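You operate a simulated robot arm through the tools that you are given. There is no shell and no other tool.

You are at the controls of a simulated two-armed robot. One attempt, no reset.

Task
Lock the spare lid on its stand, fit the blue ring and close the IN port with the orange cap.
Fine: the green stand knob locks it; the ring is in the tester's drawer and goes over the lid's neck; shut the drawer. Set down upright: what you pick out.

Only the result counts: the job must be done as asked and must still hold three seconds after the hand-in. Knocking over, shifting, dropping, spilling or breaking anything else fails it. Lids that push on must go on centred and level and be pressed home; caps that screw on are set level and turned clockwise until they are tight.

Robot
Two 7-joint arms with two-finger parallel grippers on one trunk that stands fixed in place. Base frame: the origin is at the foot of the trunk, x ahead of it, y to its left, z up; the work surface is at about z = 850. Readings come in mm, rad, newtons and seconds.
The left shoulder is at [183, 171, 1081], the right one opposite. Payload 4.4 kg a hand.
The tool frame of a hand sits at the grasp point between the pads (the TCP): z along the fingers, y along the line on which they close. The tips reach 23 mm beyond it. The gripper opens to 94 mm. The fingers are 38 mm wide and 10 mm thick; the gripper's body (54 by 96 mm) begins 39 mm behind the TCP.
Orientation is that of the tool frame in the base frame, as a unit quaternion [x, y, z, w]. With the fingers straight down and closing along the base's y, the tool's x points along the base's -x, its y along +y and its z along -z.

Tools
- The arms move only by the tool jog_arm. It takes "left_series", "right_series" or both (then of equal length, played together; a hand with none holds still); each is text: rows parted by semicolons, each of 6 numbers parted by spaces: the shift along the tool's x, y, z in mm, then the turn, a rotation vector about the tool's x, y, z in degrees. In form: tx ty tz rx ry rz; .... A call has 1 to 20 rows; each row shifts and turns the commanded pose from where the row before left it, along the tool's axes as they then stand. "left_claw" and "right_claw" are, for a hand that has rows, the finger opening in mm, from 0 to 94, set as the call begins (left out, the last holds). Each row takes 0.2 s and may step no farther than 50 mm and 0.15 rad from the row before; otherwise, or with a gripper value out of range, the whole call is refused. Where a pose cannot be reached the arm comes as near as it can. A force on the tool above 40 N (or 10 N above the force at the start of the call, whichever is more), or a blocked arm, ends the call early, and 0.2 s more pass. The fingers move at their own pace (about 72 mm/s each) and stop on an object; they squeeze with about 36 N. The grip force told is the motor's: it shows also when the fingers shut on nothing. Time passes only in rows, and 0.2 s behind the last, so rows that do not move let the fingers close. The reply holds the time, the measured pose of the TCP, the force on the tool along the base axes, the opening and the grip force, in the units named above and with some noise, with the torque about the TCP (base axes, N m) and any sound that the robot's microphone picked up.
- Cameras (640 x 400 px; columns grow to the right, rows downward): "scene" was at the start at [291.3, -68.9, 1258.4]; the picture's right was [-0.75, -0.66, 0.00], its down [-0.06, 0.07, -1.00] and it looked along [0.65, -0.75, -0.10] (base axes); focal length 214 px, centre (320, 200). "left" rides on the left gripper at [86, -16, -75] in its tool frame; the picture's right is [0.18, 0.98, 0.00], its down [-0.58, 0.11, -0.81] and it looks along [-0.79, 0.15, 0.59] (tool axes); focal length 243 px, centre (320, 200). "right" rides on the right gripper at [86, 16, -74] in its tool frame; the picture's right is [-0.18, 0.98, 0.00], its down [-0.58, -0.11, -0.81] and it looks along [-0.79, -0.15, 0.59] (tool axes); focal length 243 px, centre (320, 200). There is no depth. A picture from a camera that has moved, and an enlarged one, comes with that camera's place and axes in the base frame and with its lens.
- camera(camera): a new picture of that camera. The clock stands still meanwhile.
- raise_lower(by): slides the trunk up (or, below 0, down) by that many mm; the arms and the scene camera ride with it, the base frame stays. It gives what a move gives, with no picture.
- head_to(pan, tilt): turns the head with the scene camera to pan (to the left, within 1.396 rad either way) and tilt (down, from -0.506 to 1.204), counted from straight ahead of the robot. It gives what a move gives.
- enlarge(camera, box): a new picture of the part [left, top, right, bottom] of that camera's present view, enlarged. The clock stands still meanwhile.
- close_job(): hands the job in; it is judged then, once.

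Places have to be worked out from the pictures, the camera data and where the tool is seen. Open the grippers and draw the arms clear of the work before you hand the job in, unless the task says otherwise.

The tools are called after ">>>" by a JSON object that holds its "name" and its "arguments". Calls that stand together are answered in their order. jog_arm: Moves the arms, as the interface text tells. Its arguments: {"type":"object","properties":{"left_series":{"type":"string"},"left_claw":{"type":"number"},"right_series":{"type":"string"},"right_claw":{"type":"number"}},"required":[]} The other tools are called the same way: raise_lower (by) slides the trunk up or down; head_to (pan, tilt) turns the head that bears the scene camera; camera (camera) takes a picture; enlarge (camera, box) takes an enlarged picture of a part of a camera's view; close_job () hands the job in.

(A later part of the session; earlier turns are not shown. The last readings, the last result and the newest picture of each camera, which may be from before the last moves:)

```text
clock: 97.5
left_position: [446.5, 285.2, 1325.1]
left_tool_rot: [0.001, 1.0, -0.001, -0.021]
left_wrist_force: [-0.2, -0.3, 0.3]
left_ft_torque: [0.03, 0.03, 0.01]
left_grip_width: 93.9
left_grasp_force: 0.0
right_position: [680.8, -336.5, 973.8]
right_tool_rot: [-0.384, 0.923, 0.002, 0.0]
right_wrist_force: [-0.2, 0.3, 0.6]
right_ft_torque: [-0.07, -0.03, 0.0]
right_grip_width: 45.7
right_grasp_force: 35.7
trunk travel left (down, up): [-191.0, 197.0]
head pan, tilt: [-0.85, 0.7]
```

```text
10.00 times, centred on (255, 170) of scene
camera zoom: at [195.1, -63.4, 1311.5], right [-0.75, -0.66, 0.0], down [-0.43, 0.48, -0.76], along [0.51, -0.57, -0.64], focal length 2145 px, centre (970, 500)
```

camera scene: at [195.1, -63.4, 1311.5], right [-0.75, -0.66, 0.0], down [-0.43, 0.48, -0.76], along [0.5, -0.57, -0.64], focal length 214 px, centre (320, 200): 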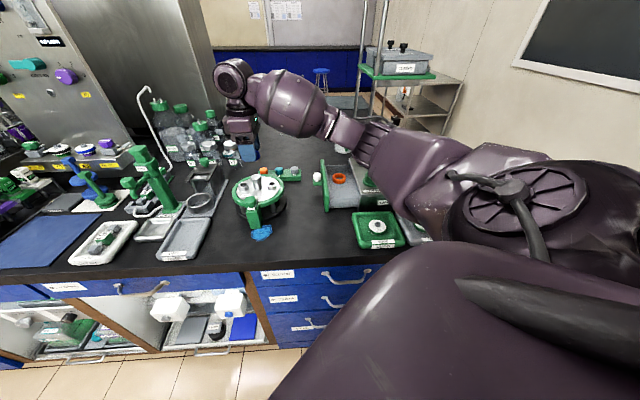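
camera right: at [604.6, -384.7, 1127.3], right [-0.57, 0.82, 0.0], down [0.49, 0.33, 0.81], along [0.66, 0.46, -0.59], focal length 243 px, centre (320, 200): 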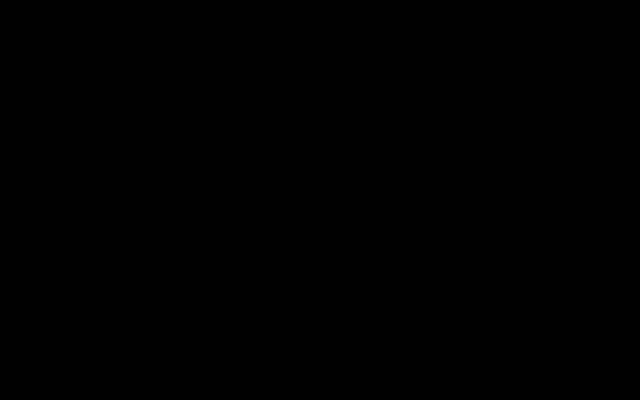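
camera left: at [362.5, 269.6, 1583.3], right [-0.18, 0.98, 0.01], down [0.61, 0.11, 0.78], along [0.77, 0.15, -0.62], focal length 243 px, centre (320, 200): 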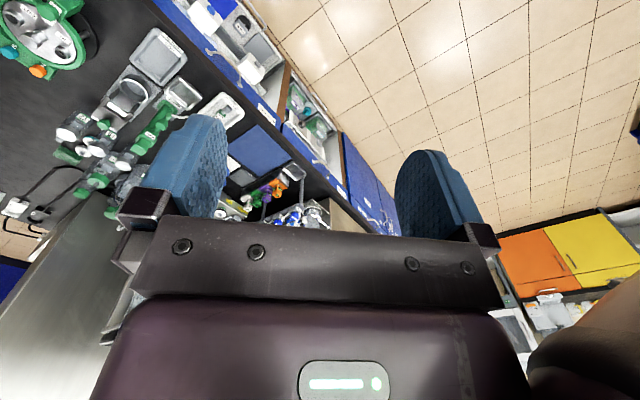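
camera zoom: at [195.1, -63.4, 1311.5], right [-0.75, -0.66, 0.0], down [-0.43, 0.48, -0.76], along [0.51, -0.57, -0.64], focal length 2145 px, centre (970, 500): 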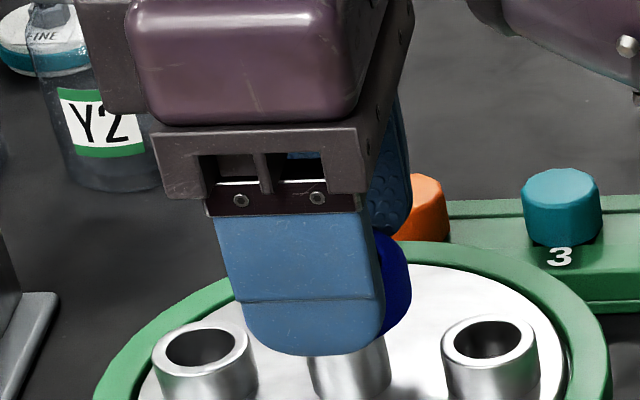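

Ring is now around the neck head with no contact force. I keep lowering towards the lid in 3 mm rows.

>>> {"name": "jog_arm", "arguments": {"right_series": "0 0 3 0 0 0; 0 0 3 0 0 0; 0 0 3 0 0 0; 0 0 3 0 0 0; 0 0 3 0 0 0; 0 0 0 0 0 0"}}

>>> {"name": "enlarge", "arguments": {"camera": "scene", "box": [230, 150, 280, 190]}}

```text
clock: 98.9
left_position: [447.4, 283.9, 1326.1]
left_tool_rot: [0.002, 1.0, -0.001, -0.021]
left_wrist_force: [-0.6, -0.4, -0.2]
left_ft_torque: [-0.03, -0.02, -0.02]
left_grip_width: 93.9
left_grasp_force: 0.0
right_position: [679.7, -335.1, 958.6]
right_tool_rot: [-0.384, 0.923, 0.002, -0.001]
right_wrist_force: [-0.4, -0.3, -0.7]
right_ft_torque: [0.01, 0.02, -0.01]
right_grip_width: 45.7
right_grasp_force: 36.0
trunk travel left (down, up): [-191.0, 197.0]
head pan, tilt: [-0.85, 0.7]
```

```text
10.00 times, centred on (255, 170) of scene
camera zoom: at [195.1, -63.4, 1311.5], right [-0.75, -0.66, 0.0], down [-0.43, 0.48, -0.76], along [0.51, -0.57, -0.64], focal length 2145 px, centre (970, 500)
```

zoom: 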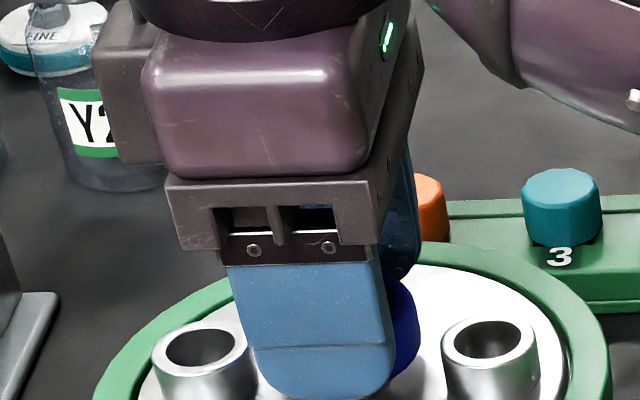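

No contact yet. Continue in 2 mm rows.

>>> {"name": "jog_arm", "arguments": {"right_series": "0 0 2 0 0 0; 0 0 2 0 0 0; 0 0 2 0 0 0; 0 0 2 0 0 0; 0 0 0 0 0 0"}}

```text
clock: 100.1
left_position: [446.2, 285.5, 1327.3]
left_tool_rot: [0.002, 1.0, 0.0, -0.021]
left_wrist_force: [0.3, -1.0, 0.4]
left_ft_torque: [0.02, -0.01, -0.01]
left_grip_width: 94.1
left_grasp_force: 0.0
right_position: [681.6, -335.4, 949.7]
right_tool_rot: [-0.384, 0.923, 0.003, 0.0]
right_wrist_force: [0.2, 0.3, -0.7]
right_ft_torque: [-0.02, 0.01, -0.03]
right_grip_width: 45.5
right_grasp_force: 36.1
trunk travel left (down, up): [-191.0, 197.0]
head pan, tilt: [-0.85, 0.7]
```

>>> {"name": "enlarge", "arguments": {"camera": "scene", "box": [230, 155, 280, 195]}}

>>> {"name": "jog_arm", "arguments": {"right_series": "0 0 2 0 0 0; 0 0 2 0 0 0; 0 0 0 0 0 0"}}

```text
10.00 times, centred on (255, 175) of scene
camera zoom: at [195.1, -63.4, 1311.5], right [-0.75, -0.66, 0.0], down [-0.43, 0.48, -0.76], along [0.51, -0.57, -0.64], focal length 2145 px, centre (970, 450)
```

zoom: 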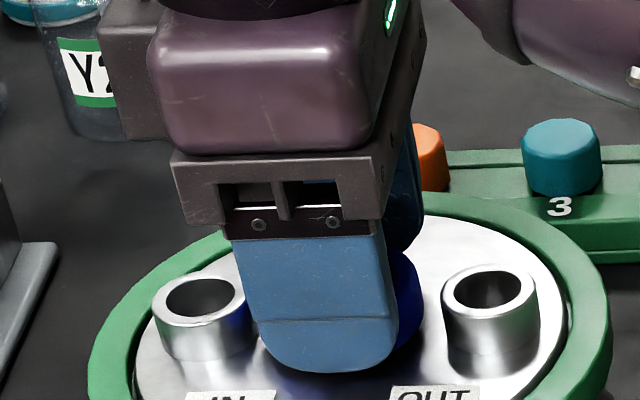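

```text
clock: 100.9
left_position: [446.6, 285.8, 1326.4]
left_tool_rot: [0.001, 1.0, 0.0, -0.02]
left_wrist_force: [-0.1, 0.2, 0.0]
left_ft_torque: [0.02, -0.03, 0.02]
left_grip_width: 93.9
left_grasp_force: 0.0
right_position: [681.2, -335.0, 947.4]
right_tool_rot: [-0.383, 0.924, 0.002, 0.001]
right_wrist_force: [1.8, -2.4, 6.6]
right_ft_torque: [-0.22, -0.12, 0.12]
right_grip_width: 45.7
right_grasp_force: 36.3
trunk travel left (down, up): [-191.0, 197.0]
head pan, tilt: [-0.85, 0.7]
```

Contact at z≈946 (6.6 N) – the ring is on the lid as expected. I press 1 mm more, then open slowly.

>>> {"name": "jog_arm", "arguments": {"right_series": "0 0 1 0 0 0; 0 0 0 0 0 0"}}

>>> {"name": "jog_arm", "arguments": {"right_series": "0 0 -1 0 0 0; 0 0 0 0 0 0; 0 0 0 0 0 0", "right_claw": 58}}

>>> {"name": "jog_arm", "arguments": {"right_series": "0 0 -15 0 0 0; 0 0 -25 0 0 0; 0 0 -30 0 0 0; 0 0 -30 0 0 0; 0 0 0 0 0 0"}}

>>> {"name": "enlarge", "arguments": {"camera": "scene", "box": [225, 155, 305, 215]}}

```text
clock: 101.5
left_position: [445.6, 286.1, 1326.5]
left_tool_rot: [0.001, 1.0, 0.0, -0.02]
left_wrist_force: [-0.3, 0.2, 0.4]
left_ft_torque: [0.02, 0.02, -0.03]
left_grip_width: 94.0
left_grasp_force: 0.0
right_position: [680.2, -335.5, 947.4]
right_tool_rot: [-0.384, 0.923, 0.001, 0.001]
right_wrist_force: [0.7, -3.5, 16.3]
right_ft_torque: [-0.2, -0.04, 0.08]
right_grip_width: 45.2
right_grasp_force: 35.9
trunk travel left (down, up): [-191.0, 197.0]
head pan, tilt: [-0.85, 0.7]
```

```text
clock: 102.3
left_position: [447.7, 286.1, 1325.2]
left_tool_rot: [0.001, 1.0, 0.0, -0.02]
left_wrist_force: [-0.4, 0.4, 0.0]
left_ft_torque: [0.0, -0.02, -0.02]
left_grip_width: 94.2
left_grasp_force: 0.0
right_position: [681.6, -335.1, 945.9]
right_tool_rot: [-0.384, 0.923, 0.003, 0.0]
right_wrist_force: [-0.2, -1.0, 0.0]
right_ft_torque: [0.02, 0.03, 0.01]
right_grip_width: 58.0
right_grasp_force: 0.1
trunk travel left (down, up): [-191.0, 197.0]
head pan, tilt: [-0.85, 0.7]
```

```text
clock: 103.5
left_position: [447.3, 284.9, 1325.2]
left_tool_rot: [0.001, 1.0, 0.001, -0.021]
left_wrist_force: [0.1, -0.2, 0.5]
left_ft_torque: [0.02, -0.03, 0.0]
left_grip_width: 94.1
left_grasp_force: 0.1
right_position: [681.5, -334.6, 1044.0]
right_tool_rot: [-0.384, 0.923, 0.003, 0.0]
right_wrist_force: [0.5, -0.6, -0.3]
right_ft_torque: [0.01, 0.01, -0.03]
right_grip_width: 58.0
right_grasp_force: 0.1
trunk travel left (down, up): [-191.0, 197.0]
head pan, tilt: [-0.85, 0.7]
```

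```text
6.67 times, centred on (265, 185) of scene
camera zoom: at [195.5, -63.5, 1311.3], right [-0.75, -0.66, 0.0], down [-0.43, 0.48, -0.76], along [0.5, -0.57, -0.64], focal length 1430 px, centre (687, 300)
```

zoom: 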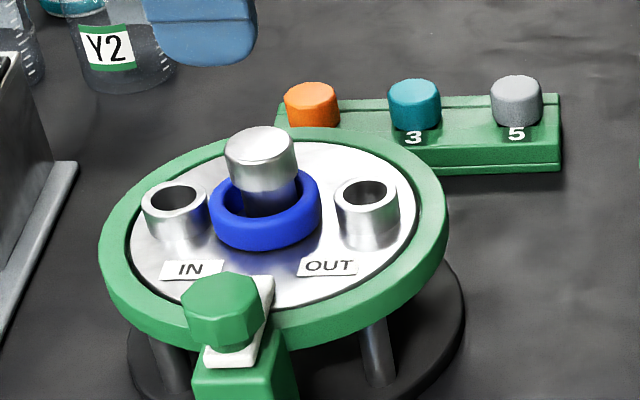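

The blue ring lies flat over the neck on the lid. Next the orange cap at about (794.5,-433,891): I move over to it, turn to yaw 0 for a hand-camera view and lower.

>>> {"name": "jog_arm", "arguments": {"right_series": "1.7 -33 0 0 0 0; 1.7 -33 0 0 0 0; 1.7 -33 0 0 0 0; 1.7 -33 0 0 0 0; 0 0 0 0 0 7.5; 0 0 0 0 0 7.5; 0 0 0 0 0 7.5; 0 0 0 0 0 7.5; 0 0 0 0 0 7.5; 0 0 0 0 0 7.5; 0 0 30 0 0 0; 0 0 30 0 0 0; 0 0 0 0 0 0", "right_claw": 60}}

>>> {"name": "camera", "arguments": {"camera": "right"}}

>>> {"name": "camera", "arguments": {"camera": "scene"}}

```text
clock: 106.3
left_position: [445.7, 285.4, 1325.7]
left_tool_rot: [0.002, 1.0, -0.001, -0.02]
left_wrist_force: [-0.3, -0.1, -0.1]
left_ft_torque: [0.02, 0.0, -0.01]
left_grip_width: 94.0
left_grasp_force: 0.1
right_position: [771.5, -434.5, 987.0]
right_tool_rot: [-0.001, 1.0, 0.002, 0.0]
right_wrist_force: [0.0, -0.6, -0.4]
right_ft_torque: [-0.04, 0.01, -0.02]
right_grip_width: 59.8
right_grasp_force: 0.0
trunk travel left (down, up): [-191.0, 197.0]
head pan, tilt: [-0.85, 0.7]
```

```text
taken
camera right: at [684.2, -418.1, 1062.3], right [0.18, 0.98, 0.0], down [0.58, -0.11, 0.81], along [0.79, -0.14, -0.59], focal length 243 px, centre (320, 200)
```

right: 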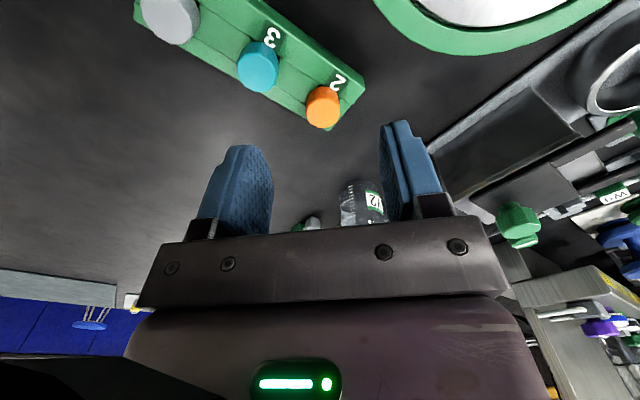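

```text
taken
camera scene: at [194.7, -63.3, 1311.7], right [-0.75, -0.66, 0.0], down [-0.42, 0.48, -0.77], along [0.51, -0.57, -0.64], focal length 214 px, centre (320, 200)
```

scene: 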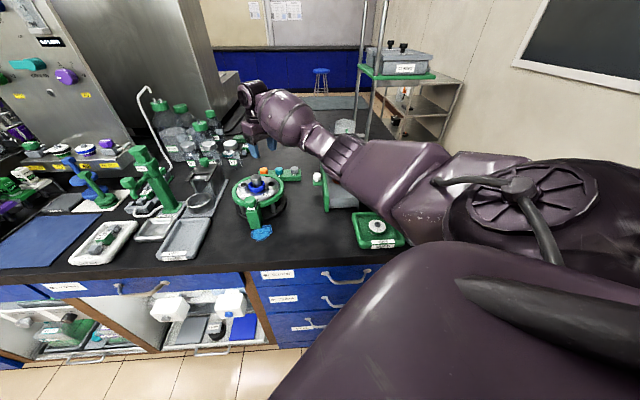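

>>> {"name": "enlarge", "arguments": {"camera": "right", "box": [270, 50, 390, 150]}}

>>> {"name": "enlarge", "arguments": {"camera": "scene", "box": [240, 150, 310, 200]}}

```text
4.00 times, centred on (330, 100) of right
camera zoom: at [684.2, -418.1, 1062.3], right [0.18, 0.98, 0.0], down [0.58, -0.11, 0.81], along [0.79, -0.14, -0.59], focal length 970 px, centre (280, 600)
```

zoom: 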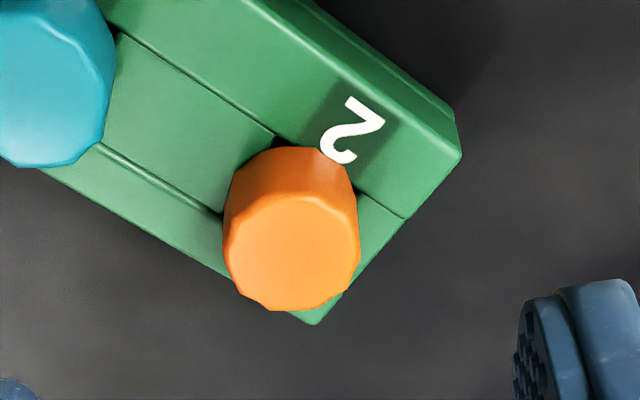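

```text
8.00 times, centred on (275, 175) of scene
camera zoom: at [194.7, -63.3, 1311.7], right [-0.75, -0.66, 0.0], down [-0.42, 0.48, -0.77], along [0.51, -0.57, -0.64], focal length 1716 px, centre (680, 400)
```

zoom: 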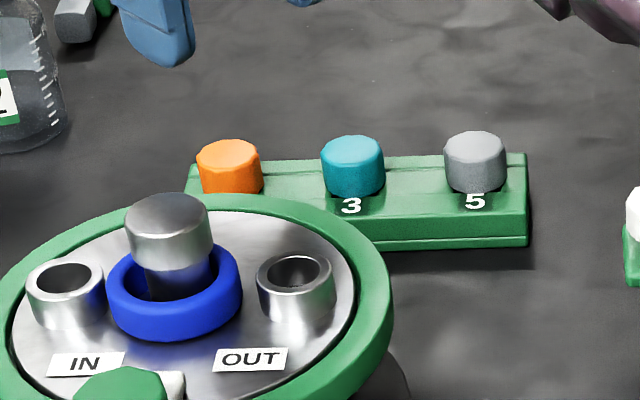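

Cap top is near (800,-437.3), z≈887–890, Ø≈27 mm. I position above it, turn to yaw +45 and lower to z≈925 for a check.

>>> {"name": "jog_arm", "arguments": {"right_series": "-28.5 -2.8 0 0 0 0; 0 0 0 0 0 -7.5; 0 0 0 0 0 -7.5; 0 0 0 0 0 -7.5; 0 0 0 0 0 -7.5; 0 0 0 0 0 -7.5; 0 0 0 0 0 -7.5; 0 0 30 0 0 0; 0 0 30 0 0 0; 0 0 0 0 0 0; 0 0 0 0 0 0", "right_claw": 60}}

>>> {"name": "camera", "arguments": {"camera": "right"}}

>>> {"name": "enlarge", "arguments": {"camera": "scene", "box": [240, 140, 310, 190]}}

```text
clock: 108.7
left_position: [446.1, 284.2, 1324.2]
left_tool_rot: [0.002, 1.0, 0.0, -0.021]
left_wrist_force: [-0.1, -0.7, 0.6]
left_ft_torque: [-0.03, 0.0, 0.04]
left_grip_width: 94.0
left_grasp_force: 0.0
right_position: [798.1, -437.9, 924.9]
right_tool_rot: [-0.384, 0.923, 0.003, 0.0]
right_wrist_force: [0.3, 0.3, -0.5]
right_ft_torque: [0.0, -0.01, -0.01]
right_grip_width: 60.0
right_grasp_force: 0.0
trunk travel left (down, up): [-191.0, 197.0]
head pan, tilt: [-0.85, 0.7]
```

```text
taken
camera right: at [725.0, -487.8, 999.7], right [-0.57, 0.82, 0.0], down [0.49, 0.33, 0.81], along [0.66, 0.46, -0.59], focal length 243 px, centre (320, 200)
```

right: 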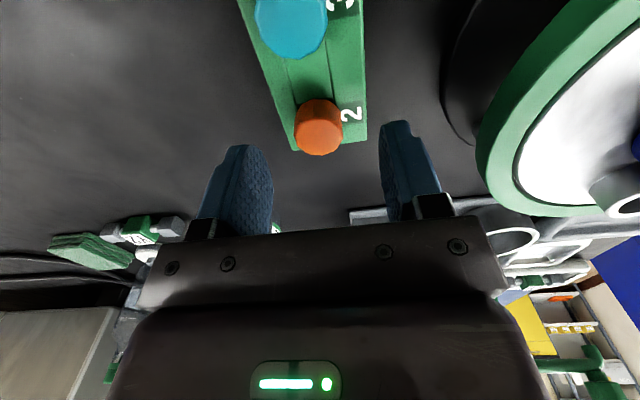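

```text
8.00 times, centred on (275, 165) of scene
camera zoom: at [195.3, -63.4, 1311.4], right [-0.75, -0.66, 0.0], down [-0.43, 0.48, -0.76], along [0.5, -0.57, -0.64], focal length 1716 px, centre (680, 480)
```

zoom: 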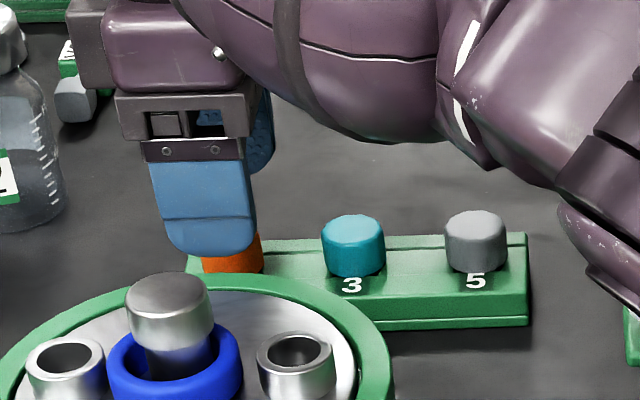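

The cap is centred between the fingers. I lower 26 mm (tips ≈876) and close.

>>> {"name": "jog_arm", "arguments": {"right_series": "-0.5 0 10 0 0 0; 0 0 8 0 0 0; 0 0 5 0 0 0; 0 0 3 0 0 0; 0 0 0 0 0 0"}}

>>> {"name": "enlarge", "arguments": {"camera": "right", "box": [220, 70, 420, 230]}}

```text
clock: 109.9
left_position: [446.4, 285.0, 1324.8]
left_tool_rot: [0.001, 1.0, 0.0, -0.022]
left_wrist_force: [0.1, 0.6, -0.2]
left_ft_torque: [0.01, -0.04, 0.01]
left_grip_width: 94.2
left_grasp_force: 0.0
right_position: [798.7, -436.8, 899.2]
right_tool_rot: [-0.384, 0.923, 0.002, 0.001]
right_wrist_force: [-0.6, 0.5, -0.1]
right_ft_torque: [-0.01, 0.04, -0.03]
right_grip_width: 60.2
right_grasp_force: 0.0
trunk travel left (down, up): [-191.0, 197.0]
head pan, tilt: [-0.85, 0.7]
```

```text
2.50 times, centred on (320, 150) of right
camera zoom: at [725.9, -486.0, 973.9], right [-0.57, 0.82, 0.0], down [0.49, 0.33, 0.81], along [0.66, 0.46, -0.59], focal length 606 px, centre (320, 325)
```

zoom: 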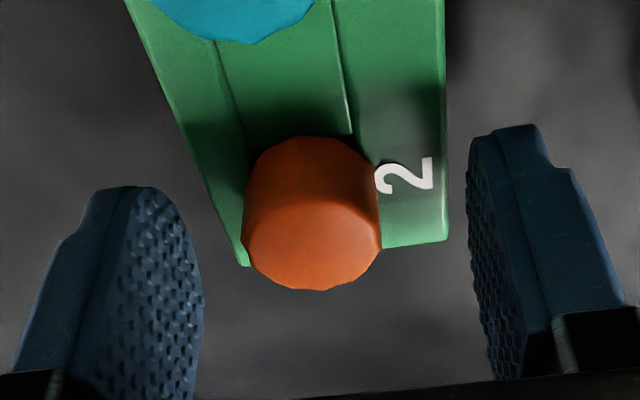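

The cap is about 2 mm off in tool x and y; I shift (-2,-1.7), then close.

>>> {"name": "jog_arm", "arguments": {"right_series": "-2 -1.7 0 0 0 0; 0 0 0 0 0 0"}}

>>> {"name": "jog_arm", "arguments": {"right_series": "0 0 0 0 0 0; 0 0 0 0 0 0; 0 0 0 0 0 0; 0 0 0 0 0 0", "right_claw": 18}}

>>> {"name": "enlarge", "arguments": {"camera": "right", "box": [220, 70, 420, 230]}}

```text
clock: 110.5
left_position: [446.4, 286.3, 1324.9]
left_tool_rot: [0.002, 1.0, 0.0, -0.019]
left_wrist_force: [-0.9, -0.5, 0.3]
left_ft_torque: [-0.01, 0.02, -0.01]
left_grip_width: 94.2
left_grasp_force: 0.1
right_position: [802.1, -436.8, 898.2]
right_tool_rot: [-0.383, 0.924, 0.003, 0.0]
right_wrist_force: [0.1, -0.2, 0.0]
right_ft_torque: [0.03, 0.04, 0.02]
right_grip_width: 59.9
right_grasp_force: 0.0
trunk travel left (down, up): [-191.0, 197.0]
head pan, tilt: [-0.85, 0.7]
```

```text
clock: 111.5
left_position: [446.1, 285.5, 1325.4]
left_tool_rot: [0.002, 1.0, 0.001, -0.021]
left_wrist_force: [-1.0, -1.3, 0.5]
left_ft_torque: [-0.03, -0.01, -0.02]
left_grip_width: 94.1
left_grasp_force: 0.0
right_position: [801.2, -436.2, 897.8]
right_tool_rot: [-0.384, 0.923, 0.002, -0.001]
right_wrist_force: [-0.6, -0.2, 0.4]
right_ft_torque: [0.01, 0.0, -0.02]
right_grip_width: 24.1
right_grasp_force: 36.2
trunk travel left (down, up): [-191.0, 197.0]
head pan, tilt: [-0.85, 0.7]
```

```text
2.50 times, centred on (320, 150) of right
camera zoom: at [728.5, -485.8, 973.9], right [-0.57, 0.82, 0.0], down [0.49, 0.33, 0.81], along [0.66, 0.46, -0.59], focal length 606 px, centre (320, 325)
```

zoom: 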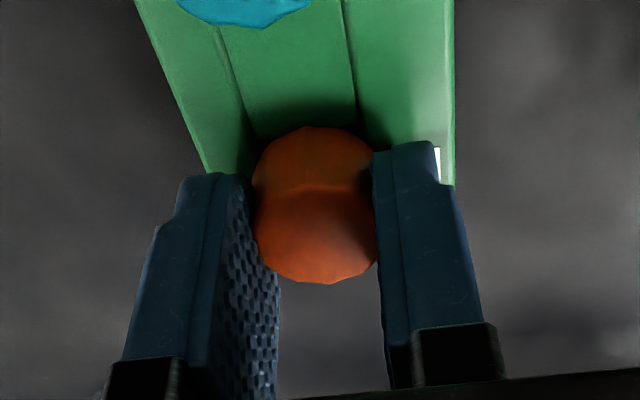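

Cap gripped at 24.1 mm. I lift it straight up.

>>> {"name": "jog_arm", "arguments": {"right_series": "0 0 -5 0 0 0; 0 0 -10 0 0 0; 0 0 -20 0 0 0; 0 0 -30 0 0 0; 0 0 -35 0 0 0; 0 0 -35 0 0 0; 0 0 0 0 0 0"}}

>>> {"name": "camera", "arguments": {"camera": "right"}}

>>> {"name": "enlarge", "arguments": {"camera": "scene", "box": [230, 110, 310, 200]}}

```text
clock: 113.1
left_position: [447.2, 284.1, 1324.8]
left_tool_rot: [0.001, 1.0, 0.001, -0.02]
left_wrist_force: [0.4, -0.7, 0.4]
left_ft_torque: [0.02, 0.03, 0.01]
left_grip_width: 94.0
left_grasp_force: 0.1
right_position: [802.7, -436.5, 1033.4]
right_tool_rot: [-0.384, 0.923, 0.003, 0.0]
right_wrist_force: [0.3, -0.6, -0.8]
right_ft_torque: [-0.02, 0.01, -0.01]
right_grip_width: 24.1
right_grasp_force: 36.1
trunk travel left (down, up): [-191.0, 197.0]
head pan, tilt: [-0.85, 0.7]
```

```text
taken
camera right: at [729.1, -486.0, 1108.8], right [-0.57, 0.82, 0.01], down [0.49, 0.33, 0.81], along [0.66, 0.46, -0.59], focal length 243 px, centre (320, 200)
```

right: 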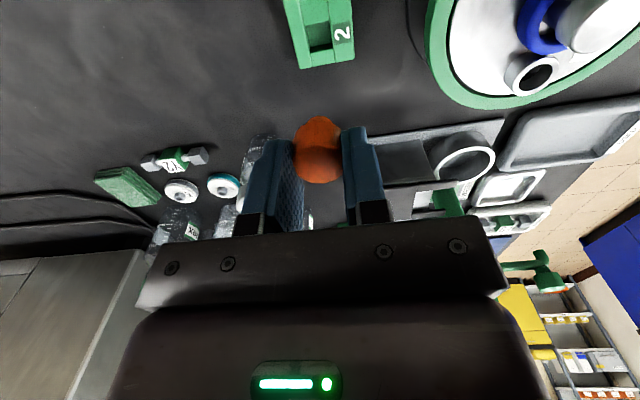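

```text
4.44 times, centred on (270, 155) of scene
camera zoom: at [195.8, -63.6, 1311.2], right [-0.75, -0.66, 0.0], down [-0.43, 0.48, -0.76], along [0.5, -0.57, -0.64], focal length 953 px, centre (542, 400)
```

zoom: 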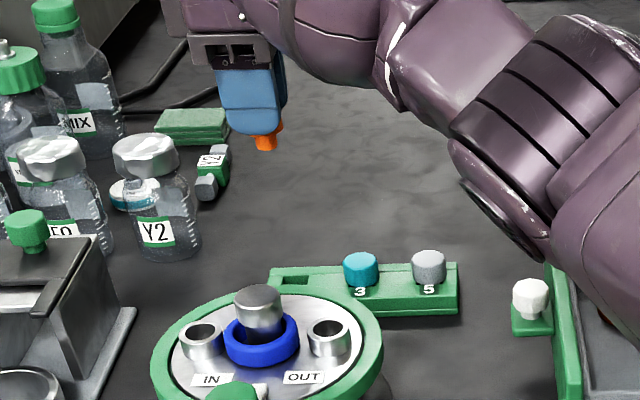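

The cap has a narrower plug below, so it's a push-in stopper for the port. I enlarge to see its shape.

>>> {"name": "enlarge", "arguments": {"camera": "scene", "box": [260, 125, 290, 150]}}

>>> {"name": "enlarge", "arguments": {"camera": "right", "box": [240, 90, 400, 210]}}

```text
16.00 times, centred on (275, 138) of scene
camera zoom: at [195.8, -63.6, 1311.2], right [-0.75, -0.66, 0.0], down [-0.43, 0.48, -0.76], along [0.5, -0.57, -0.64], focal length 3432 px, centre (1040, 1200)
```

zoom: 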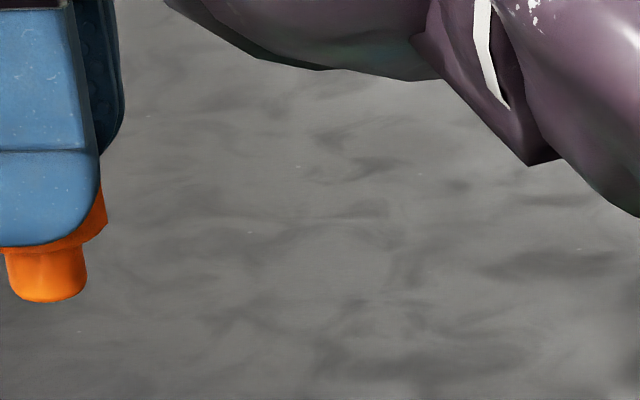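

```text
3.33 times, centred on (320, 150) of right
camera zoom: at [729.1, -486.0, 1108.8], right [-0.57, 0.82, 0.01], down [0.49, 0.33, 0.81], along [0.66, 0.46, -0.59], focal length 809 px, centre (320, 367)
```

zoom: 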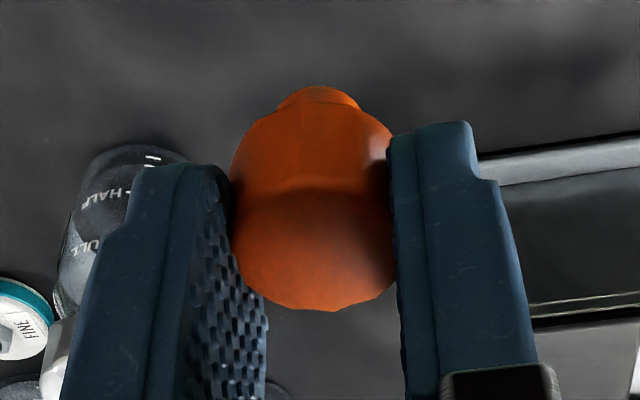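

It's a push-in plug of about 17 mm, so alignment must be close. I turn the wrist towards yaw -135° (camera on the free side) in two stages, here in free air.

>>> {"name": "jog_arm", "arguments": {"right_series": "0 0 0 0 0 8.4; 0 0 0 0 0 8.4; 0 0 0 0 0 8.4; 0 0 0 0 0 8.4; 0 0 0 0 0 8.4; 0 0 0 0 0 8.4; 0 0 0 0 0 8.4; 0 0 0 0 0 8.4; 0 0 0 0 0 8.4; 0 0 0 0 0 8.4; 0 0 0 0 0 0"}}

```text
clock: 115.5
left_position: [446.3, 284.9, 1325.4]
left_tool_rot: [0.002, 1.0, 0.0, -0.021]
left_wrist_force: [0.0, -0.6, 0.6]
left_ft_torque: [0.01, -0.02, 0.01]
left_grip_width: 94.0
left_grasp_force: 0.1
right_position: [802.6, -437.0, 1034.0]
right_tool_rot: [0.334, 0.942, 0.001, -0.001]
right_wrist_force: [-0.6, -0.5, -0.7]
right_ft_torque: [0.0, 0.01, 0.01]
right_grip_width: 23.9
right_grasp_force: 35.9
trunk travel left (down, up): [-191.0, 197.0]
head pan, tilt: [-0.85, 0.7]
```

That tracked. Second stage: 96° more.

>>> {"name": "jog_arm", "arguments": {"right_series": "0 0 0 0 0 8; 0 0 0 0 0 8; 0 0 0 0 0 8; 0 0 0 0 0 8; 0 0 0 0 0 8; 0 0 0 0 0 8; 0 0 0 0 0 0"}}

>>> {"name": "jog_arm", "arguments": {"right_series": "0 0 0 0 0 8; 0 0 0 0 0 8; 0 0 0 0 0 8; 0 0 0 0 0 8; 0 0 0 0 0 8; 0 0 0 0 0 8; 0 0 0 0 0 0"}}

>>> {"name": "camera", "arguments": {"camera": "scene"}}

```text
clock: 117.1
left_position: [446.5, 285.4, 1326.4]
left_tool_rot: [0.002, 1.0, 0.0, -0.021]
left_wrist_force: [-0.1, -0.5, -0.4]
left_ft_torque: [-0.02, 0.0, -0.01]
left_grip_width: 93.9
left_grasp_force: 0.0
right_position: [801.3, -436.6, 1034.3]
right_tool_rot: [0.688, 0.726, 0.001, -0.003]
right_wrist_force: [0.2, 0.0, -1.0]
right_ft_torque: [0.0, 0.02, -0.01]
right_grip_width: 23.8
right_grasp_force: 36.0
trunk travel left (down, up): [-191.0, 197.0]
head pan, tilt: [-0.85, 0.7]
```

```text
clock: 118.7
left_position: [446.7, 285.6, 1326.1]
left_tool_rot: [0.002, 1.0, 0.0, -0.021]
left_wrist_force: [-0.1, -0.2, 0.1]
left_ft_torque: [0.01, -0.04, 0.02]
left_grip_width: 94.0
left_grasp_force: 0.0
right_position: [803.0, -436.0, 1034.1]
right_tool_rot: [0.923, 0.384, -0.001, -0.003]
right_wrist_force: [-0.6, 0.2, 0.3]
right_ft_torque: [0.05, -0.04, -0.01]
right_grip_width: 23.7
right_grasp_force: 35.8
trunk travel left (down, up): [-191.0, 197.0]
head pan, tilt: [-0.85, 0.7]
```

```text
taken
camera scene: at [195.1, -63.4, 1311.5], right [-0.75, -0.66, 0.0], down [-0.43, 0.48, -0.76], along [0.51, -0.57, -0.64], focal length 214 px, centre (320, 200)
```

scene: 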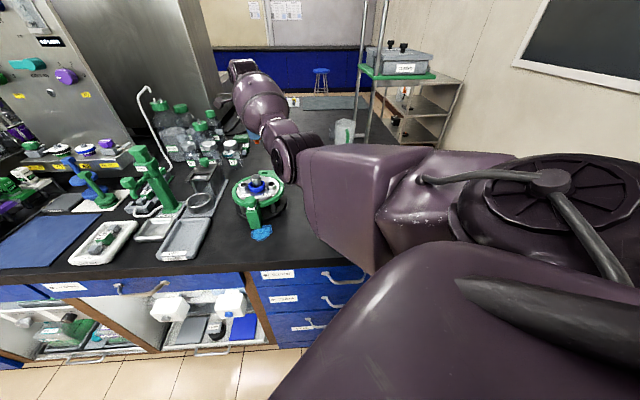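

The elbow swings inward as yaw approaches -135°, so that orientation is what caused trouble. I turn back.

>>> {"name": "jog_arm", "arguments": {"right_series": "0 0 0 0 0 -8; 0 0 0 0 0 -8; 0 0 0 0 0 -8; 0 0 0 0 0 -8; 0 0 0 0 0 -8; 0 0 0 0 0 -8; 0 0 0 0 0 -8; 0 0 0 0 0 -8; 0 0 0 0 0 -8; 0 0 0 0 0 -8; 0 0 0 0 0 -8; 0 0 0 0 0 -8; 0 0 0 0 0 0"}}

>>> {"name": "camera", "arguments": {"camera": "scene"}}

```text
clock: 121.5
left_position: [446.9, 285.8, 1326.5]
left_tool_rot: [0.001, 1.0, 0.001, -0.022]
left_wrist_force: [0.7, -0.1, -0.1]
left_ft_torque: [0.02, 0.01, -0.01]
left_grip_width: 93.9
left_grasp_force: 0.1
right_position: [802.6, -436.7, 1033.6]
right_tool_rot: [0.332, 0.943, 0.001, -0.002]
right_wrist_force: [-0.3, 0.1, 0.3]
right_ft_torque: [-0.02, 0.03, 0.03]
right_grip_width: 23.9
right_grasp_force: 36.0
trunk travel left (down, up): [-191.0, 197.0]
head pan, tilt: [-0.85, 0.7]
```

```text
taken
camera scene: at [195.1, -63.4, 1311.5], right [-0.75, -0.66, 0.0], down [-0.43, 0.48, -0.76], along [0.51, -0.57, -0.64], focal length 214 px, centre (320, 200)
```

scene: 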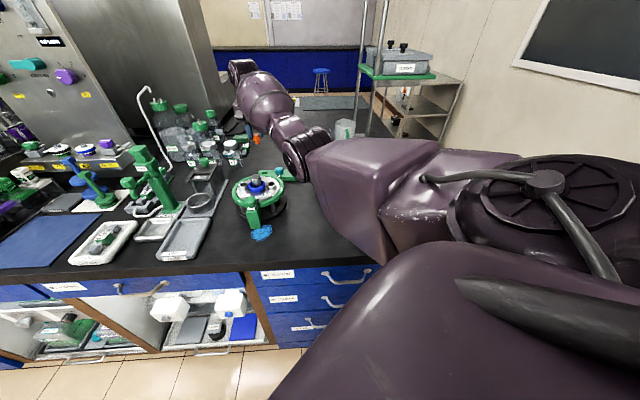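

The elbow is partly back out. I continue to yaw +45.

>>> {"name": "jog_arm", "arguments": {"right_series": "0 0 0 0 0 -8.4; 0 0 0 0 0 -8.4; 0 0 0 0 0 -8.4; 0 0 0 0 0 -8.4; 0 0 0 0 0 -8.4; 0 0 0 0 0 -8.4; 0 0 0 0 0 -8.4; 0 0 0 0 0 -8.4; 0 0 0 0 0 -8.4; 0 0 0 0 0 -8.4; 0 0 0 0 0 0"}}

>>> {"name": "camera", "arguments": {"camera": "scene"}}

```text
clock: 123.9
left_position: [446.6, 284.6, 1325.9]
left_tool_rot: [0.001, 1.0, 0.0, -0.022]
left_wrist_force: [-0.9, -0.6, 0.0]
left_ft_torque: [-0.03, 0.0, 0.0]
left_grip_width: 93.9
left_grasp_force: 0.2
right_position: [801.2, -436.6, 1034.2]
right_tool_rot: [-0.386, 0.923, 0.003, -0.001]
right_wrist_force: [-0.4, 0.9, -1.0]
right_ft_torque: [0.03, -0.01, -0.02]
right_grip_width: 23.7
right_grasp_force: 36.1
trunk travel left (down, up): [-191.0, 197.0]
head pan, tilt: [-0.85, 0.7]
```

```text
taken
camera scene: at [195.1, -63.4, 1311.5], right [-0.75, -0.66, 0.0], down [-0.43, 0.48, -0.76], along [0.5, -0.57, -0.64], focal length 214 px, centre (320, 200)
```

scene: 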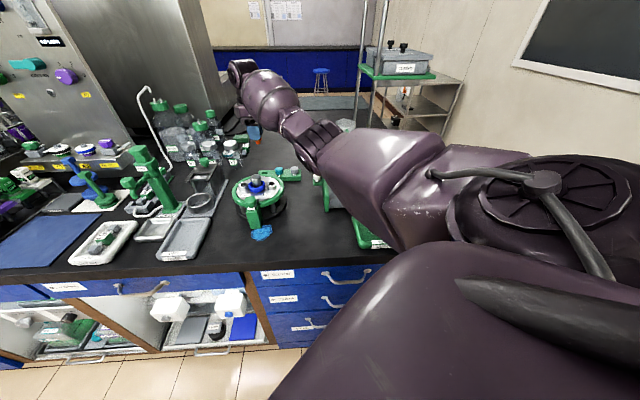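

Posture is fine again. I carry the cap over the IN port (about (712,-305)) at this height, while bringing the left arm round as a side-viewing camera next.

>>> {"name": "jog_arm", "arguments": {"right_series": "-5 26 0 0 0 0; -5 26 0 0 0 0; -5 26 0 0 0 0; -5 26 0 0 0 0; -5 26 0 0 0 0; -5 26 0 0 0 0; 0 0 0 0 0 0"}}

>>> {"name": "jog_arm", "arguments": {"left_series": "-30 -35 -5 0 0 0; -30 -35 -10 0 0 0; -30 -35 0 0 0 0; -30 -35 0 0 0 0; -30 -35 0 0 0 0; -30 -35 0 0 0 0; 0 0 0 0 0 0"}}

>>> {"name": "camera", "arguments": {"camera": "left"}}

>>> {"name": "camera", "arguments": {"camera": "scene"}}

```text
clock: 125.5
left_position: [446.4, 285.9, 1327.7]
left_tool_rot: [0.001, 1.0, 0.0, -0.021]
left_wrist_force: [-1.1, -0.5, 0.7]
left_ft_torque: [-0.03, -0.03, 0.05]
left_grip_width: 94.3
left_grasp_force: 0.0
right_position: [712.4, -303.5, 1034.1]
right_tool_rot: [-0.383, 0.924, 0.003, 0.0]
right_wrist_force: [0.2, 0.1, -0.1]
right_ft_torque: [0.0, -0.03, 0.02]
right_grip_width: 24.1
right_grasp_force: 35.6
trunk travel left (down, up): [-191.0, 197.0]
head pan, tilt: [-0.85, 0.7]
```

```text
clock: 127.1
left_position: [628.3, 76.0, 1332.6]
left_tool_rot: [0.002, 1.0, 0.0, -0.019]
left_wrist_force: [0.1, 0.8, 0.5]
left_ft_torque: [-0.02, 0.01, 0.0]
left_grip_width: 93.8
left_grasp_force: 0.0
right_position: [712.6, -304.4, 1036.1]
right_tool_rot: [-0.384, 0.924, 0.001, -0.001]
right_wrist_force: [0.3, 1.0, -0.9]
right_ft_torque: [-0.01, -0.02, 0.01]
right_grip_width: 23.9
right_grasp_force: 36.4
trunk travel left (down, up): [-191.0, 197.0]
head pan, tilt: [-0.85, 0.7]
```

```text
taken
camera left: at [543.9, 60.6, 1410.5], right [-0.18, 0.98, 0.01], down [0.61, 0.11, 0.78], along [0.77, 0.15, -0.62], focal length 243 px, centre (320, 200)
```

left: 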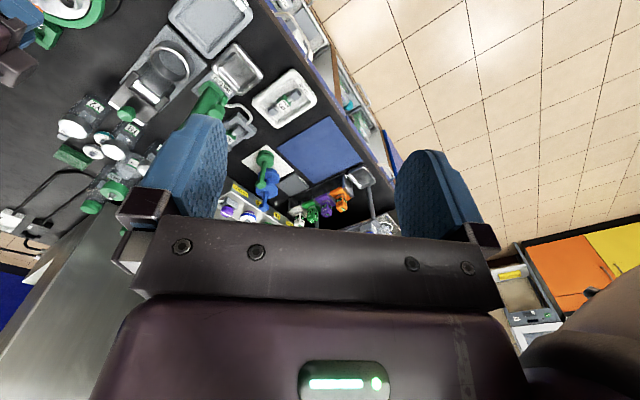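

```text
taken
camera scene: at [194.5, -62.9, 1311.8], right [-0.75, -0.66, 0.0], down [-0.42, 0.48, -0.77], along [0.51, -0.57, -0.64], focal length 214 px, centre (320, 200)
```

scene: 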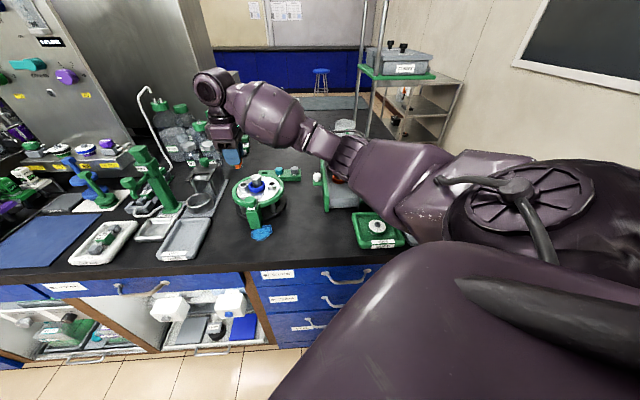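

Cap is above the IN port. I bring the left hand to about (728,76,1233) and yaw it -94° so its camera looks sideways (along -y) at the port.

>>> {"name": "jog_arm", "arguments": {"left_series": "-25 0 25 0 0 0; -25 0 25 0 0 0; -25 0 25 0 0 0; -25 0 25 0 0 0; 0 0 0 0 0 8.5; 0 0 0 0 0 8.5; 0 0 0 0 0 8.5; 0 0 0 0 0 8.5; 0 0 0 0 0 8.5; 0 0 0 0 0 8.5; 0 0 0 0 0 8.5; 0 0 0 0 0 8.5; 0 0 0 0 0 8.5; 0 0 0 0 0 8.5; 0 0 0 0 0 8.5; 0 0 0 0 0 0"}}

>>> {"name": "camera", "arguments": {"camera": "left"}}

```text
clock: 130.5
left_position: [492.8, 4.6, 1207.8]
left_tool_rot: [0.71, 0.704, -0.015, -0.014]
left_wrist_force: [1.2, -0.1, -0.8]
left_ft_torque: [-0.01, 0.0, 0.02]
left_grip_width: 93.8
left_grasp_force: 0.1
left hand out of reach, approached as far as the arm can: row 10, 11, 12, 13, 14, 15
right_position: [711.1, -303.9, 1034.5]
right_tool_rot: [-0.385, 0.923, 0.003, 0.0]
right_wrist_force: [0.0, 0.0, -0.4]
right_ft_torque: [-0.04, 0.0, -0.01]
right_grip_width: 23.8
right_grasp_force: 35.6
trunk travel left (down, up): [-191.0, 197.0]
head pan, tilt: [-0.85, 0.7]
```

```text
taken
camera left: at [480.8, 91.5, 1281.9], right [0.98, 0.18, -0.04], down [0.14, -0.58, 0.8], along [0.12, -0.79, -0.6], focal length 243 px, centre (320, 200)
```

left: 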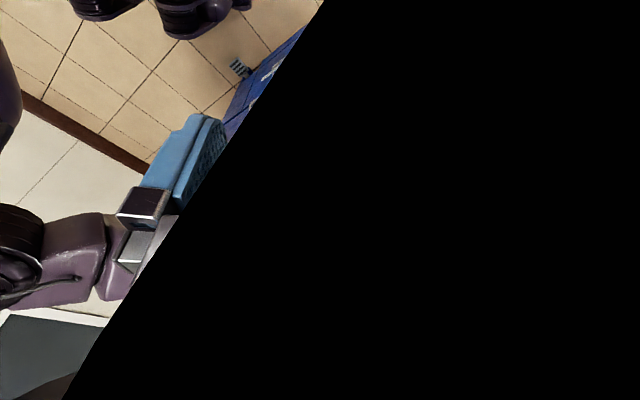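

The left wrist can't reach that orientation. I undo it and send the left hand back to its parking place.

>>> {"name": "jog_arm", "arguments": {"left_series": "0 0 0 0 0 -8.5; 0 0 0 0 0 -8.5; 0 0 0 0 0 -8.5; 0 0 0 0 0 -8.5; 0 0 0 0 0 -8.5; 0 0 0 0 0 -8.5; 0 0 0 0 0 -8.5; 0 0 0 0 0 -8.5; 0 0 0 0 0 -8.5; 0 0 0 0 0 -8.5; 0 0 0 0 0 -8.5; 0 0 0 0 0 0"}}

>>> {"name": "camera", "arguments": {"camera": "scene"}}

```text
clock: 133.1
left_position: [494.6, 3.6, 1206.9]
left_tool_rot: [-0.025, 0.999, 0.001, -0.019]
left_wrist_force: [-0.6, -0.4, -0.6]
left_ft_torque: [-0.01, 0.01, -0.03]
left_grip_width: 93.9
left_grasp_force: 0.2
right_position: [712.7, -303.9, 1033.8]
right_tool_rot: [-0.383, 0.924, 0.003, -0.001]
right_wrist_force: [-0.8, 1.0, -0.3]
right_ft_torque: [-0.01, 0.01, -0.01]
right_grip_width: 23.6
right_grasp_force: 35.7
trunk travel left (down, up): [-191.0, 197.0]
head pan, tilt: [-0.85, 0.7]
```

```text
taken
camera scene: at [195.2, -63.4, 1311.5], right [-0.75, -0.66, 0.0], down [-0.43, 0.48, -0.76], along [0.5, -0.57, -0.64], focal length 214 px, centre (320, 200)
```

scene: 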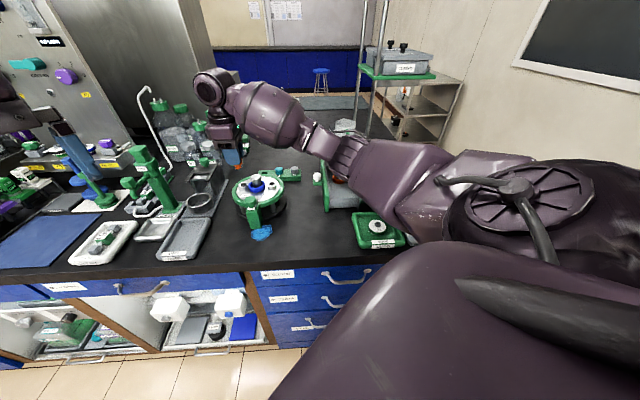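

I park the left arm out of the way, then lower the cap to just above the port and use the scene view.

>>> {"name": "jog_arm", "arguments": {"left_series": "7 40 -17 0 0 0; 7 40 -17 0 0 0; 7 40 -17 0 0 0; 7 40 -17 0 0 0; 7 40 -17 0 0 0; 7 40 -17 0 0 0; 7 40 -17 0 0 0; 0 0 0 0 0 0"}}

>>> {"name": "jog_arm", "arguments": {"right_series": "0 0 20 0 0 0; 0 0 20 0 0 0; 0 0 8 0 0 0; 0 0 0 0 0 0"}}

>>> {"name": "enlarge", "arguments": {"camera": "scene", "box": [225, 150, 285, 200]}}

>>> {"name": "camera", "arguments": {"camera": "right"}}

```text
clock: 134.9
left_position: [438.3, 280.5, 1328.9]
left_tool_rot: [-0.024, 0.999, 0.0, -0.021]
left_wrist_force: [0.8, 0.1, 0.3]
left_ft_torque: [0.0, 0.01, 0.01]
left_grip_width: 94.0
left_grasp_force: 0.0
right_position: [712.7, -304.6, 1034.5]
right_tool_rot: [-0.384, 0.923, 0.002, 0.0]
right_wrist_force: [0.8, 1.2, -1.0]
right_ft_torque: [-0.02, 0.03, 0.02]
right_grip_width: 23.7
right_grasp_force: 36.7
trunk travel left (down, up): [-191.0, 197.0]
head pan, tilt: [-0.85, 0.7]
```

```text
clock: 135.9
left_position: [437.9, 280.1, 1329.6]
left_tool_rot: [-0.025, 0.999, 0.001, -0.021]
left_wrist_force: [-0.6, -0.6, 0.4]
left_ft_torque: [0.01, -0.01, 0.0]
left_grip_width: 93.9
left_grasp_force: 0.0
right_position: [711.9, -304.8, 987.1]
right_tool_rot: [-0.384, 0.923, 0.002, 0.0]
right_wrist_force: [-0.3, 0.0, 0.1]
right_ft_torque: [-0.02, -0.01, -0.02]
right_grip_width: 23.9
right_grasp_force: 36.0
trunk travel left (down, up): [-191.0, 197.0]
head pan, tilt: [-0.85, 0.7]
```

```text
8.00 times, centred on (255, 175) of scene
camera zoom: at [195.0, -63.3, 1311.5], right [-0.75, -0.66, 0.0], down [-0.43, 0.48, -0.77], along [0.51, -0.57, -0.64], focal length 1716 px, centre (840, 400)
```

zoom: 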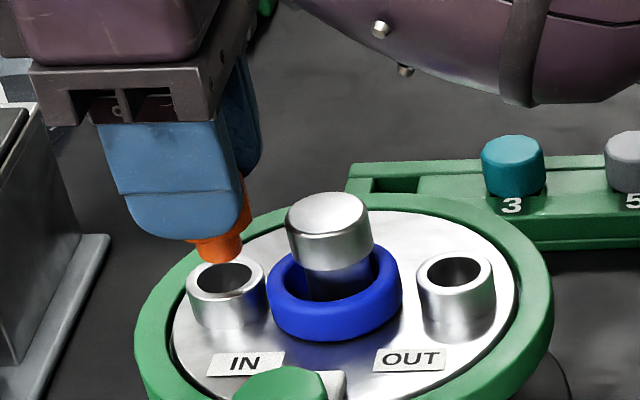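

```text
taken
camera right: at [639.4, -354.4, 1062.9], right [-0.57, 0.82, 0.0], down [0.49, 0.33, 0.81], along [0.66, 0.46, -0.59], focal length 243 px, centre (320, 200)
```

right: 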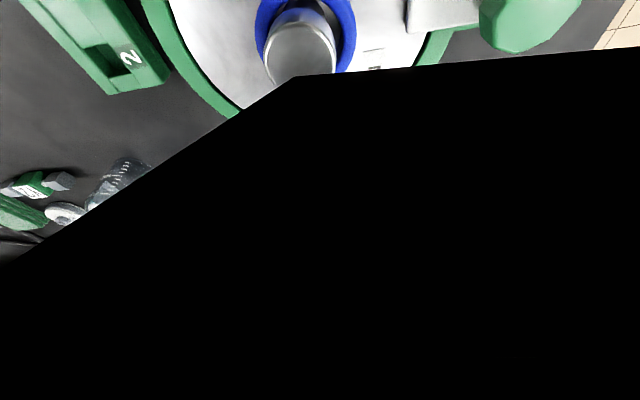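

From the scene view the plug needs about 0.9 mm towards -tool-x. I correct and lower 6 mm, then compare again.

>>> {"name": "jog_arm", "arguments": {"right_series": "-0.9 0 3 0 0 0; 0 0 3 0 0 0; 0 0 0 0 0 0"}}

>>> {"name": "enlarge", "arguments": {"camera": "scene", "box": [235, 165, 265, 190]}}

```text
clock: 136.7
left_position: [437.6, 281.0, 1328.9]
left_tool_rot: [-0.025, 0.999, 0.001, -0.021]
left_wrist_force: [0.6, -0.2, 0.3]
left_ft_torque: [0.02, -0.01, 0.05]
left_grip_width: 94.0
left_grasp_force: 0.0
right_position: [712.1, -302.5, 982.0]
right_tool_rot: [-0.384, 0.923, 0.002, 0.0]
right_wrist_force: [0.2, 0.7, -0.3]
right_ft_torque: [0.02, -0.02, -0.01]
right_grip_width: 23.7
right_grasp_force: 35.9
trunk travel left (down, up): [-191.0, 197.0]
head pan, tilt: [-0.85, 0.7]
```

```text
16.00 times, centred on (250, 178) of scene
camera zoom: at [195.1, -63.4, 1311.5], right [-0.75, -0.66, 0.0], down [-0.43, 0.48, -0.76], along [0.51, -0.57, -0.64], focal length 3432 px, centre (1440, 560)
```

zoom: 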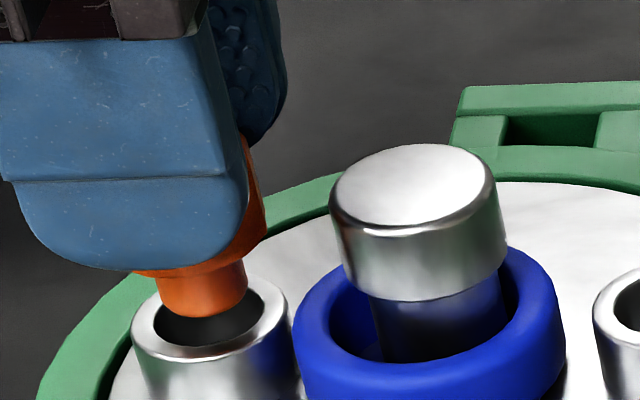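

The plug is ~16.7 mm in a ~20.8 mm hole and lines up in x; its bottom is about 6 mm above the rim. I lower in 2 mm rows, watching force.

>>> {"name": "jog_arm", "arguments": {"right_series": "0 0 2 0 0 0; 0 0 2 0 0 0; 0 0 2 0 0 0; 0 0 2 0 0 0; 0 0 0 0 0 0"}}

>>> {"name": "enlarge", "arguments": {"camera": "scene", "box": [235, 165, 265, 190]}}

```text
clock: 137.9
left_position: [437.0, 279.6, 1329.1]
left_tool_rot: [-0.024, 1.0, 0.001, -0.02]
left_wrist_force: [0.9, 0.1, -0.3]
left_ft_torque: [0.01, 0.01, 0.0]
left_grip_width: 93.9
left_grasp_force: 0.0
right_position: [713.5, -303.4, 972.7]
right_tool_rot: [-0.383, 0.924, 0.002, 0.0]
right_wrist_force: [0.2, 0.0, 0.0]
right_ft_torque: [0.0, -0.02, -0.02]
right_grip_width: 23.8
right_grasp_force: 36.3
trunk travel left (down, up): [-191.0, 197.0]
head pan, tilt: [-0.85, 0.7]
```

```text
16.00 times, centred on (250, 178) of scene
camera zoom: at [195.1, -63.4, 1311.5], right [-0.75, -0.66, 0.0], down [-0.43, 0.48, -0.76], along [0.51, -0.57, -0.64], focal length 3432 px, centre (1440, 560)
```

zoom: 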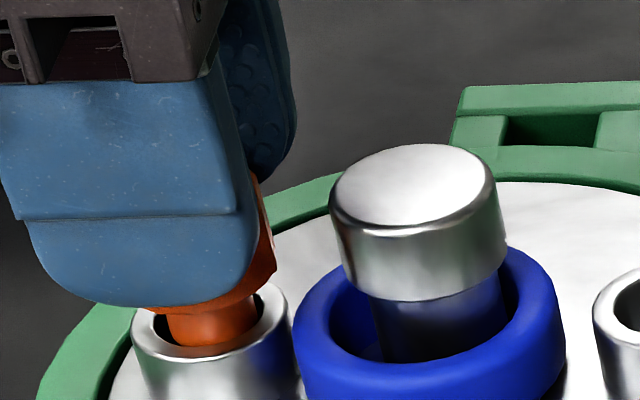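

No contact and the plug appears to be entering the hole. I continue down in 2 mm rows.

>>> {"name": "jog_arm", "arguments": {"right_series": "0 0 2 0 0 0; 0 0 2 0 0 0; 0 0 2 0 0 0; 0 0 0 0 0 0"}}

>>> {"name": "enlarge", "arguments": {"camera": "scene", "box": [235, 165, 265, 190]}}

```text
clock: 138.9
left_position: [438.3, 280.8, 1329.0]
left_tool_rot: [-0.024, 0.999, 0.0, -0.021]
left_wrist_force: [0.4, -0.4, -0.2]
left_ft_torque: [-0.01, 0.01, 0.01]
left_grip_width: 94.0
left_grasp_force: 0.0
right_position: [713.0, -304.1, 965.4]
right_tool_rot: [-0.383, 0.924, 0.003, -0.001]
right_wrist_force: [-0.7, 0.3, -0.2]
right_ft_torque: [-0.01, -0.01, 0.02]
right_grip_width: 23.8
right_grasp_force: 35.9
trunk travel left (down, up): [-191.0, 197.0]
head pan, tilt: [-0.85, 0.7]
```

```text
16.00 times, centred on (250, 178) of scene
camera zoom: at [195.1, -63.4, 1311.5], right [-0.75, -0.66, 0.0], down [-0.43, 0.48, -0.76], along [0.51, -0.57, -0.64], focal length 3432 px, centre (1440, 560)
```

zoom: 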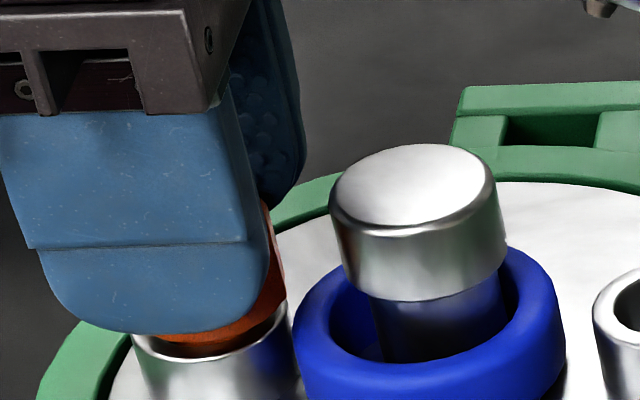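

The plug is inside the port. I go on in 1 mm rows until the lip meets the rim.

>>> {"name": "jog_arm", "arguments": {"right_series": "0 0 1 0 0 0; 0 0 1 0 0 0; 0 0 1 0 0 0; 0 0 1 0 0 0; 0 0 0 0 0 0"}}

>>> {"name": "enlarge", "arguments": {"camera": "scene", "box": [235, 165, 265, 190]}}

```text
clock: 140.1
left_position: [437.9, 281.9, 1328.6]
left_tool_rot: [-0.025, 0.999, 0.0, -0.02]
left_wrist_force: [-0.2, -0.5, -0.1]
left_ft_torque: [0.0, -0.01, -0.01]
left_grip_width: 93.7
left_grasp_force: 0.1
right_position: [712.0, -305.0, 963.2]
right_tool_rot: [-0.384, 0.923, 0.002, 0.0]
right_wrist_force: [0.4, 0.1, 2.2]
right_ft_torque: [-0.07, -0.04, 0.01]
right_grip_width: 23.8
right_grasp_force: 36.3
trunk travel left (down, up): [-191.0, 197.0]
head pan, tilt: [-0.85, 0.7]
```

```text
16.00 times, centred on (250, 178) of scene
camera zoom: at [194.9, -63.3, 1311.6], right [-0.75, -0.66, 0.0], down [-0.43, 0.48, -0.77], along [0.51, -0.57, -0.64], focal length 3432 px, centre (1440, 560)
```

zoom: 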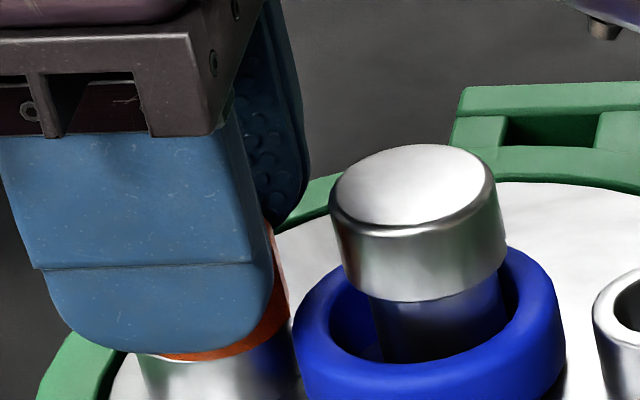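

First light contact (2 N) with the lip at the rim. I press a bit further.

>>> {"name": "jog_arm", "arguments": {"right_series": "0 0 1 0 0 0; 0 0 1 0 0 0; 0 0 0 0 0 0"}}

```text
clock: 140.9
left_position: [436.4, 281.0, 1330.3]
left_tool_rot: [-0.024, 1.0, 0.0, -0.02]
left_wrist_force: [0.8, 0.0, -0.6]
left_ft_torque: [-0.02, -0.01, 0.03]
left_grip_width: 93.9
left_grasp_force: 0.2
right_position: [711.9, -303.2, 962.7]
right_tool_rot: [-0.384, 0.923, 0.001, 0.001]
right_wrist_force: [-0.5, 0.3, 10.2]
right_ft_torque: [-0.04, 0.06, 0.02]
right_grip_width: 23.9
right_grasp_force: 36.2
trunk travel left (down, up): [-191.0, 197.0]
head pan, tilt: [-0.85, 0.7]
```

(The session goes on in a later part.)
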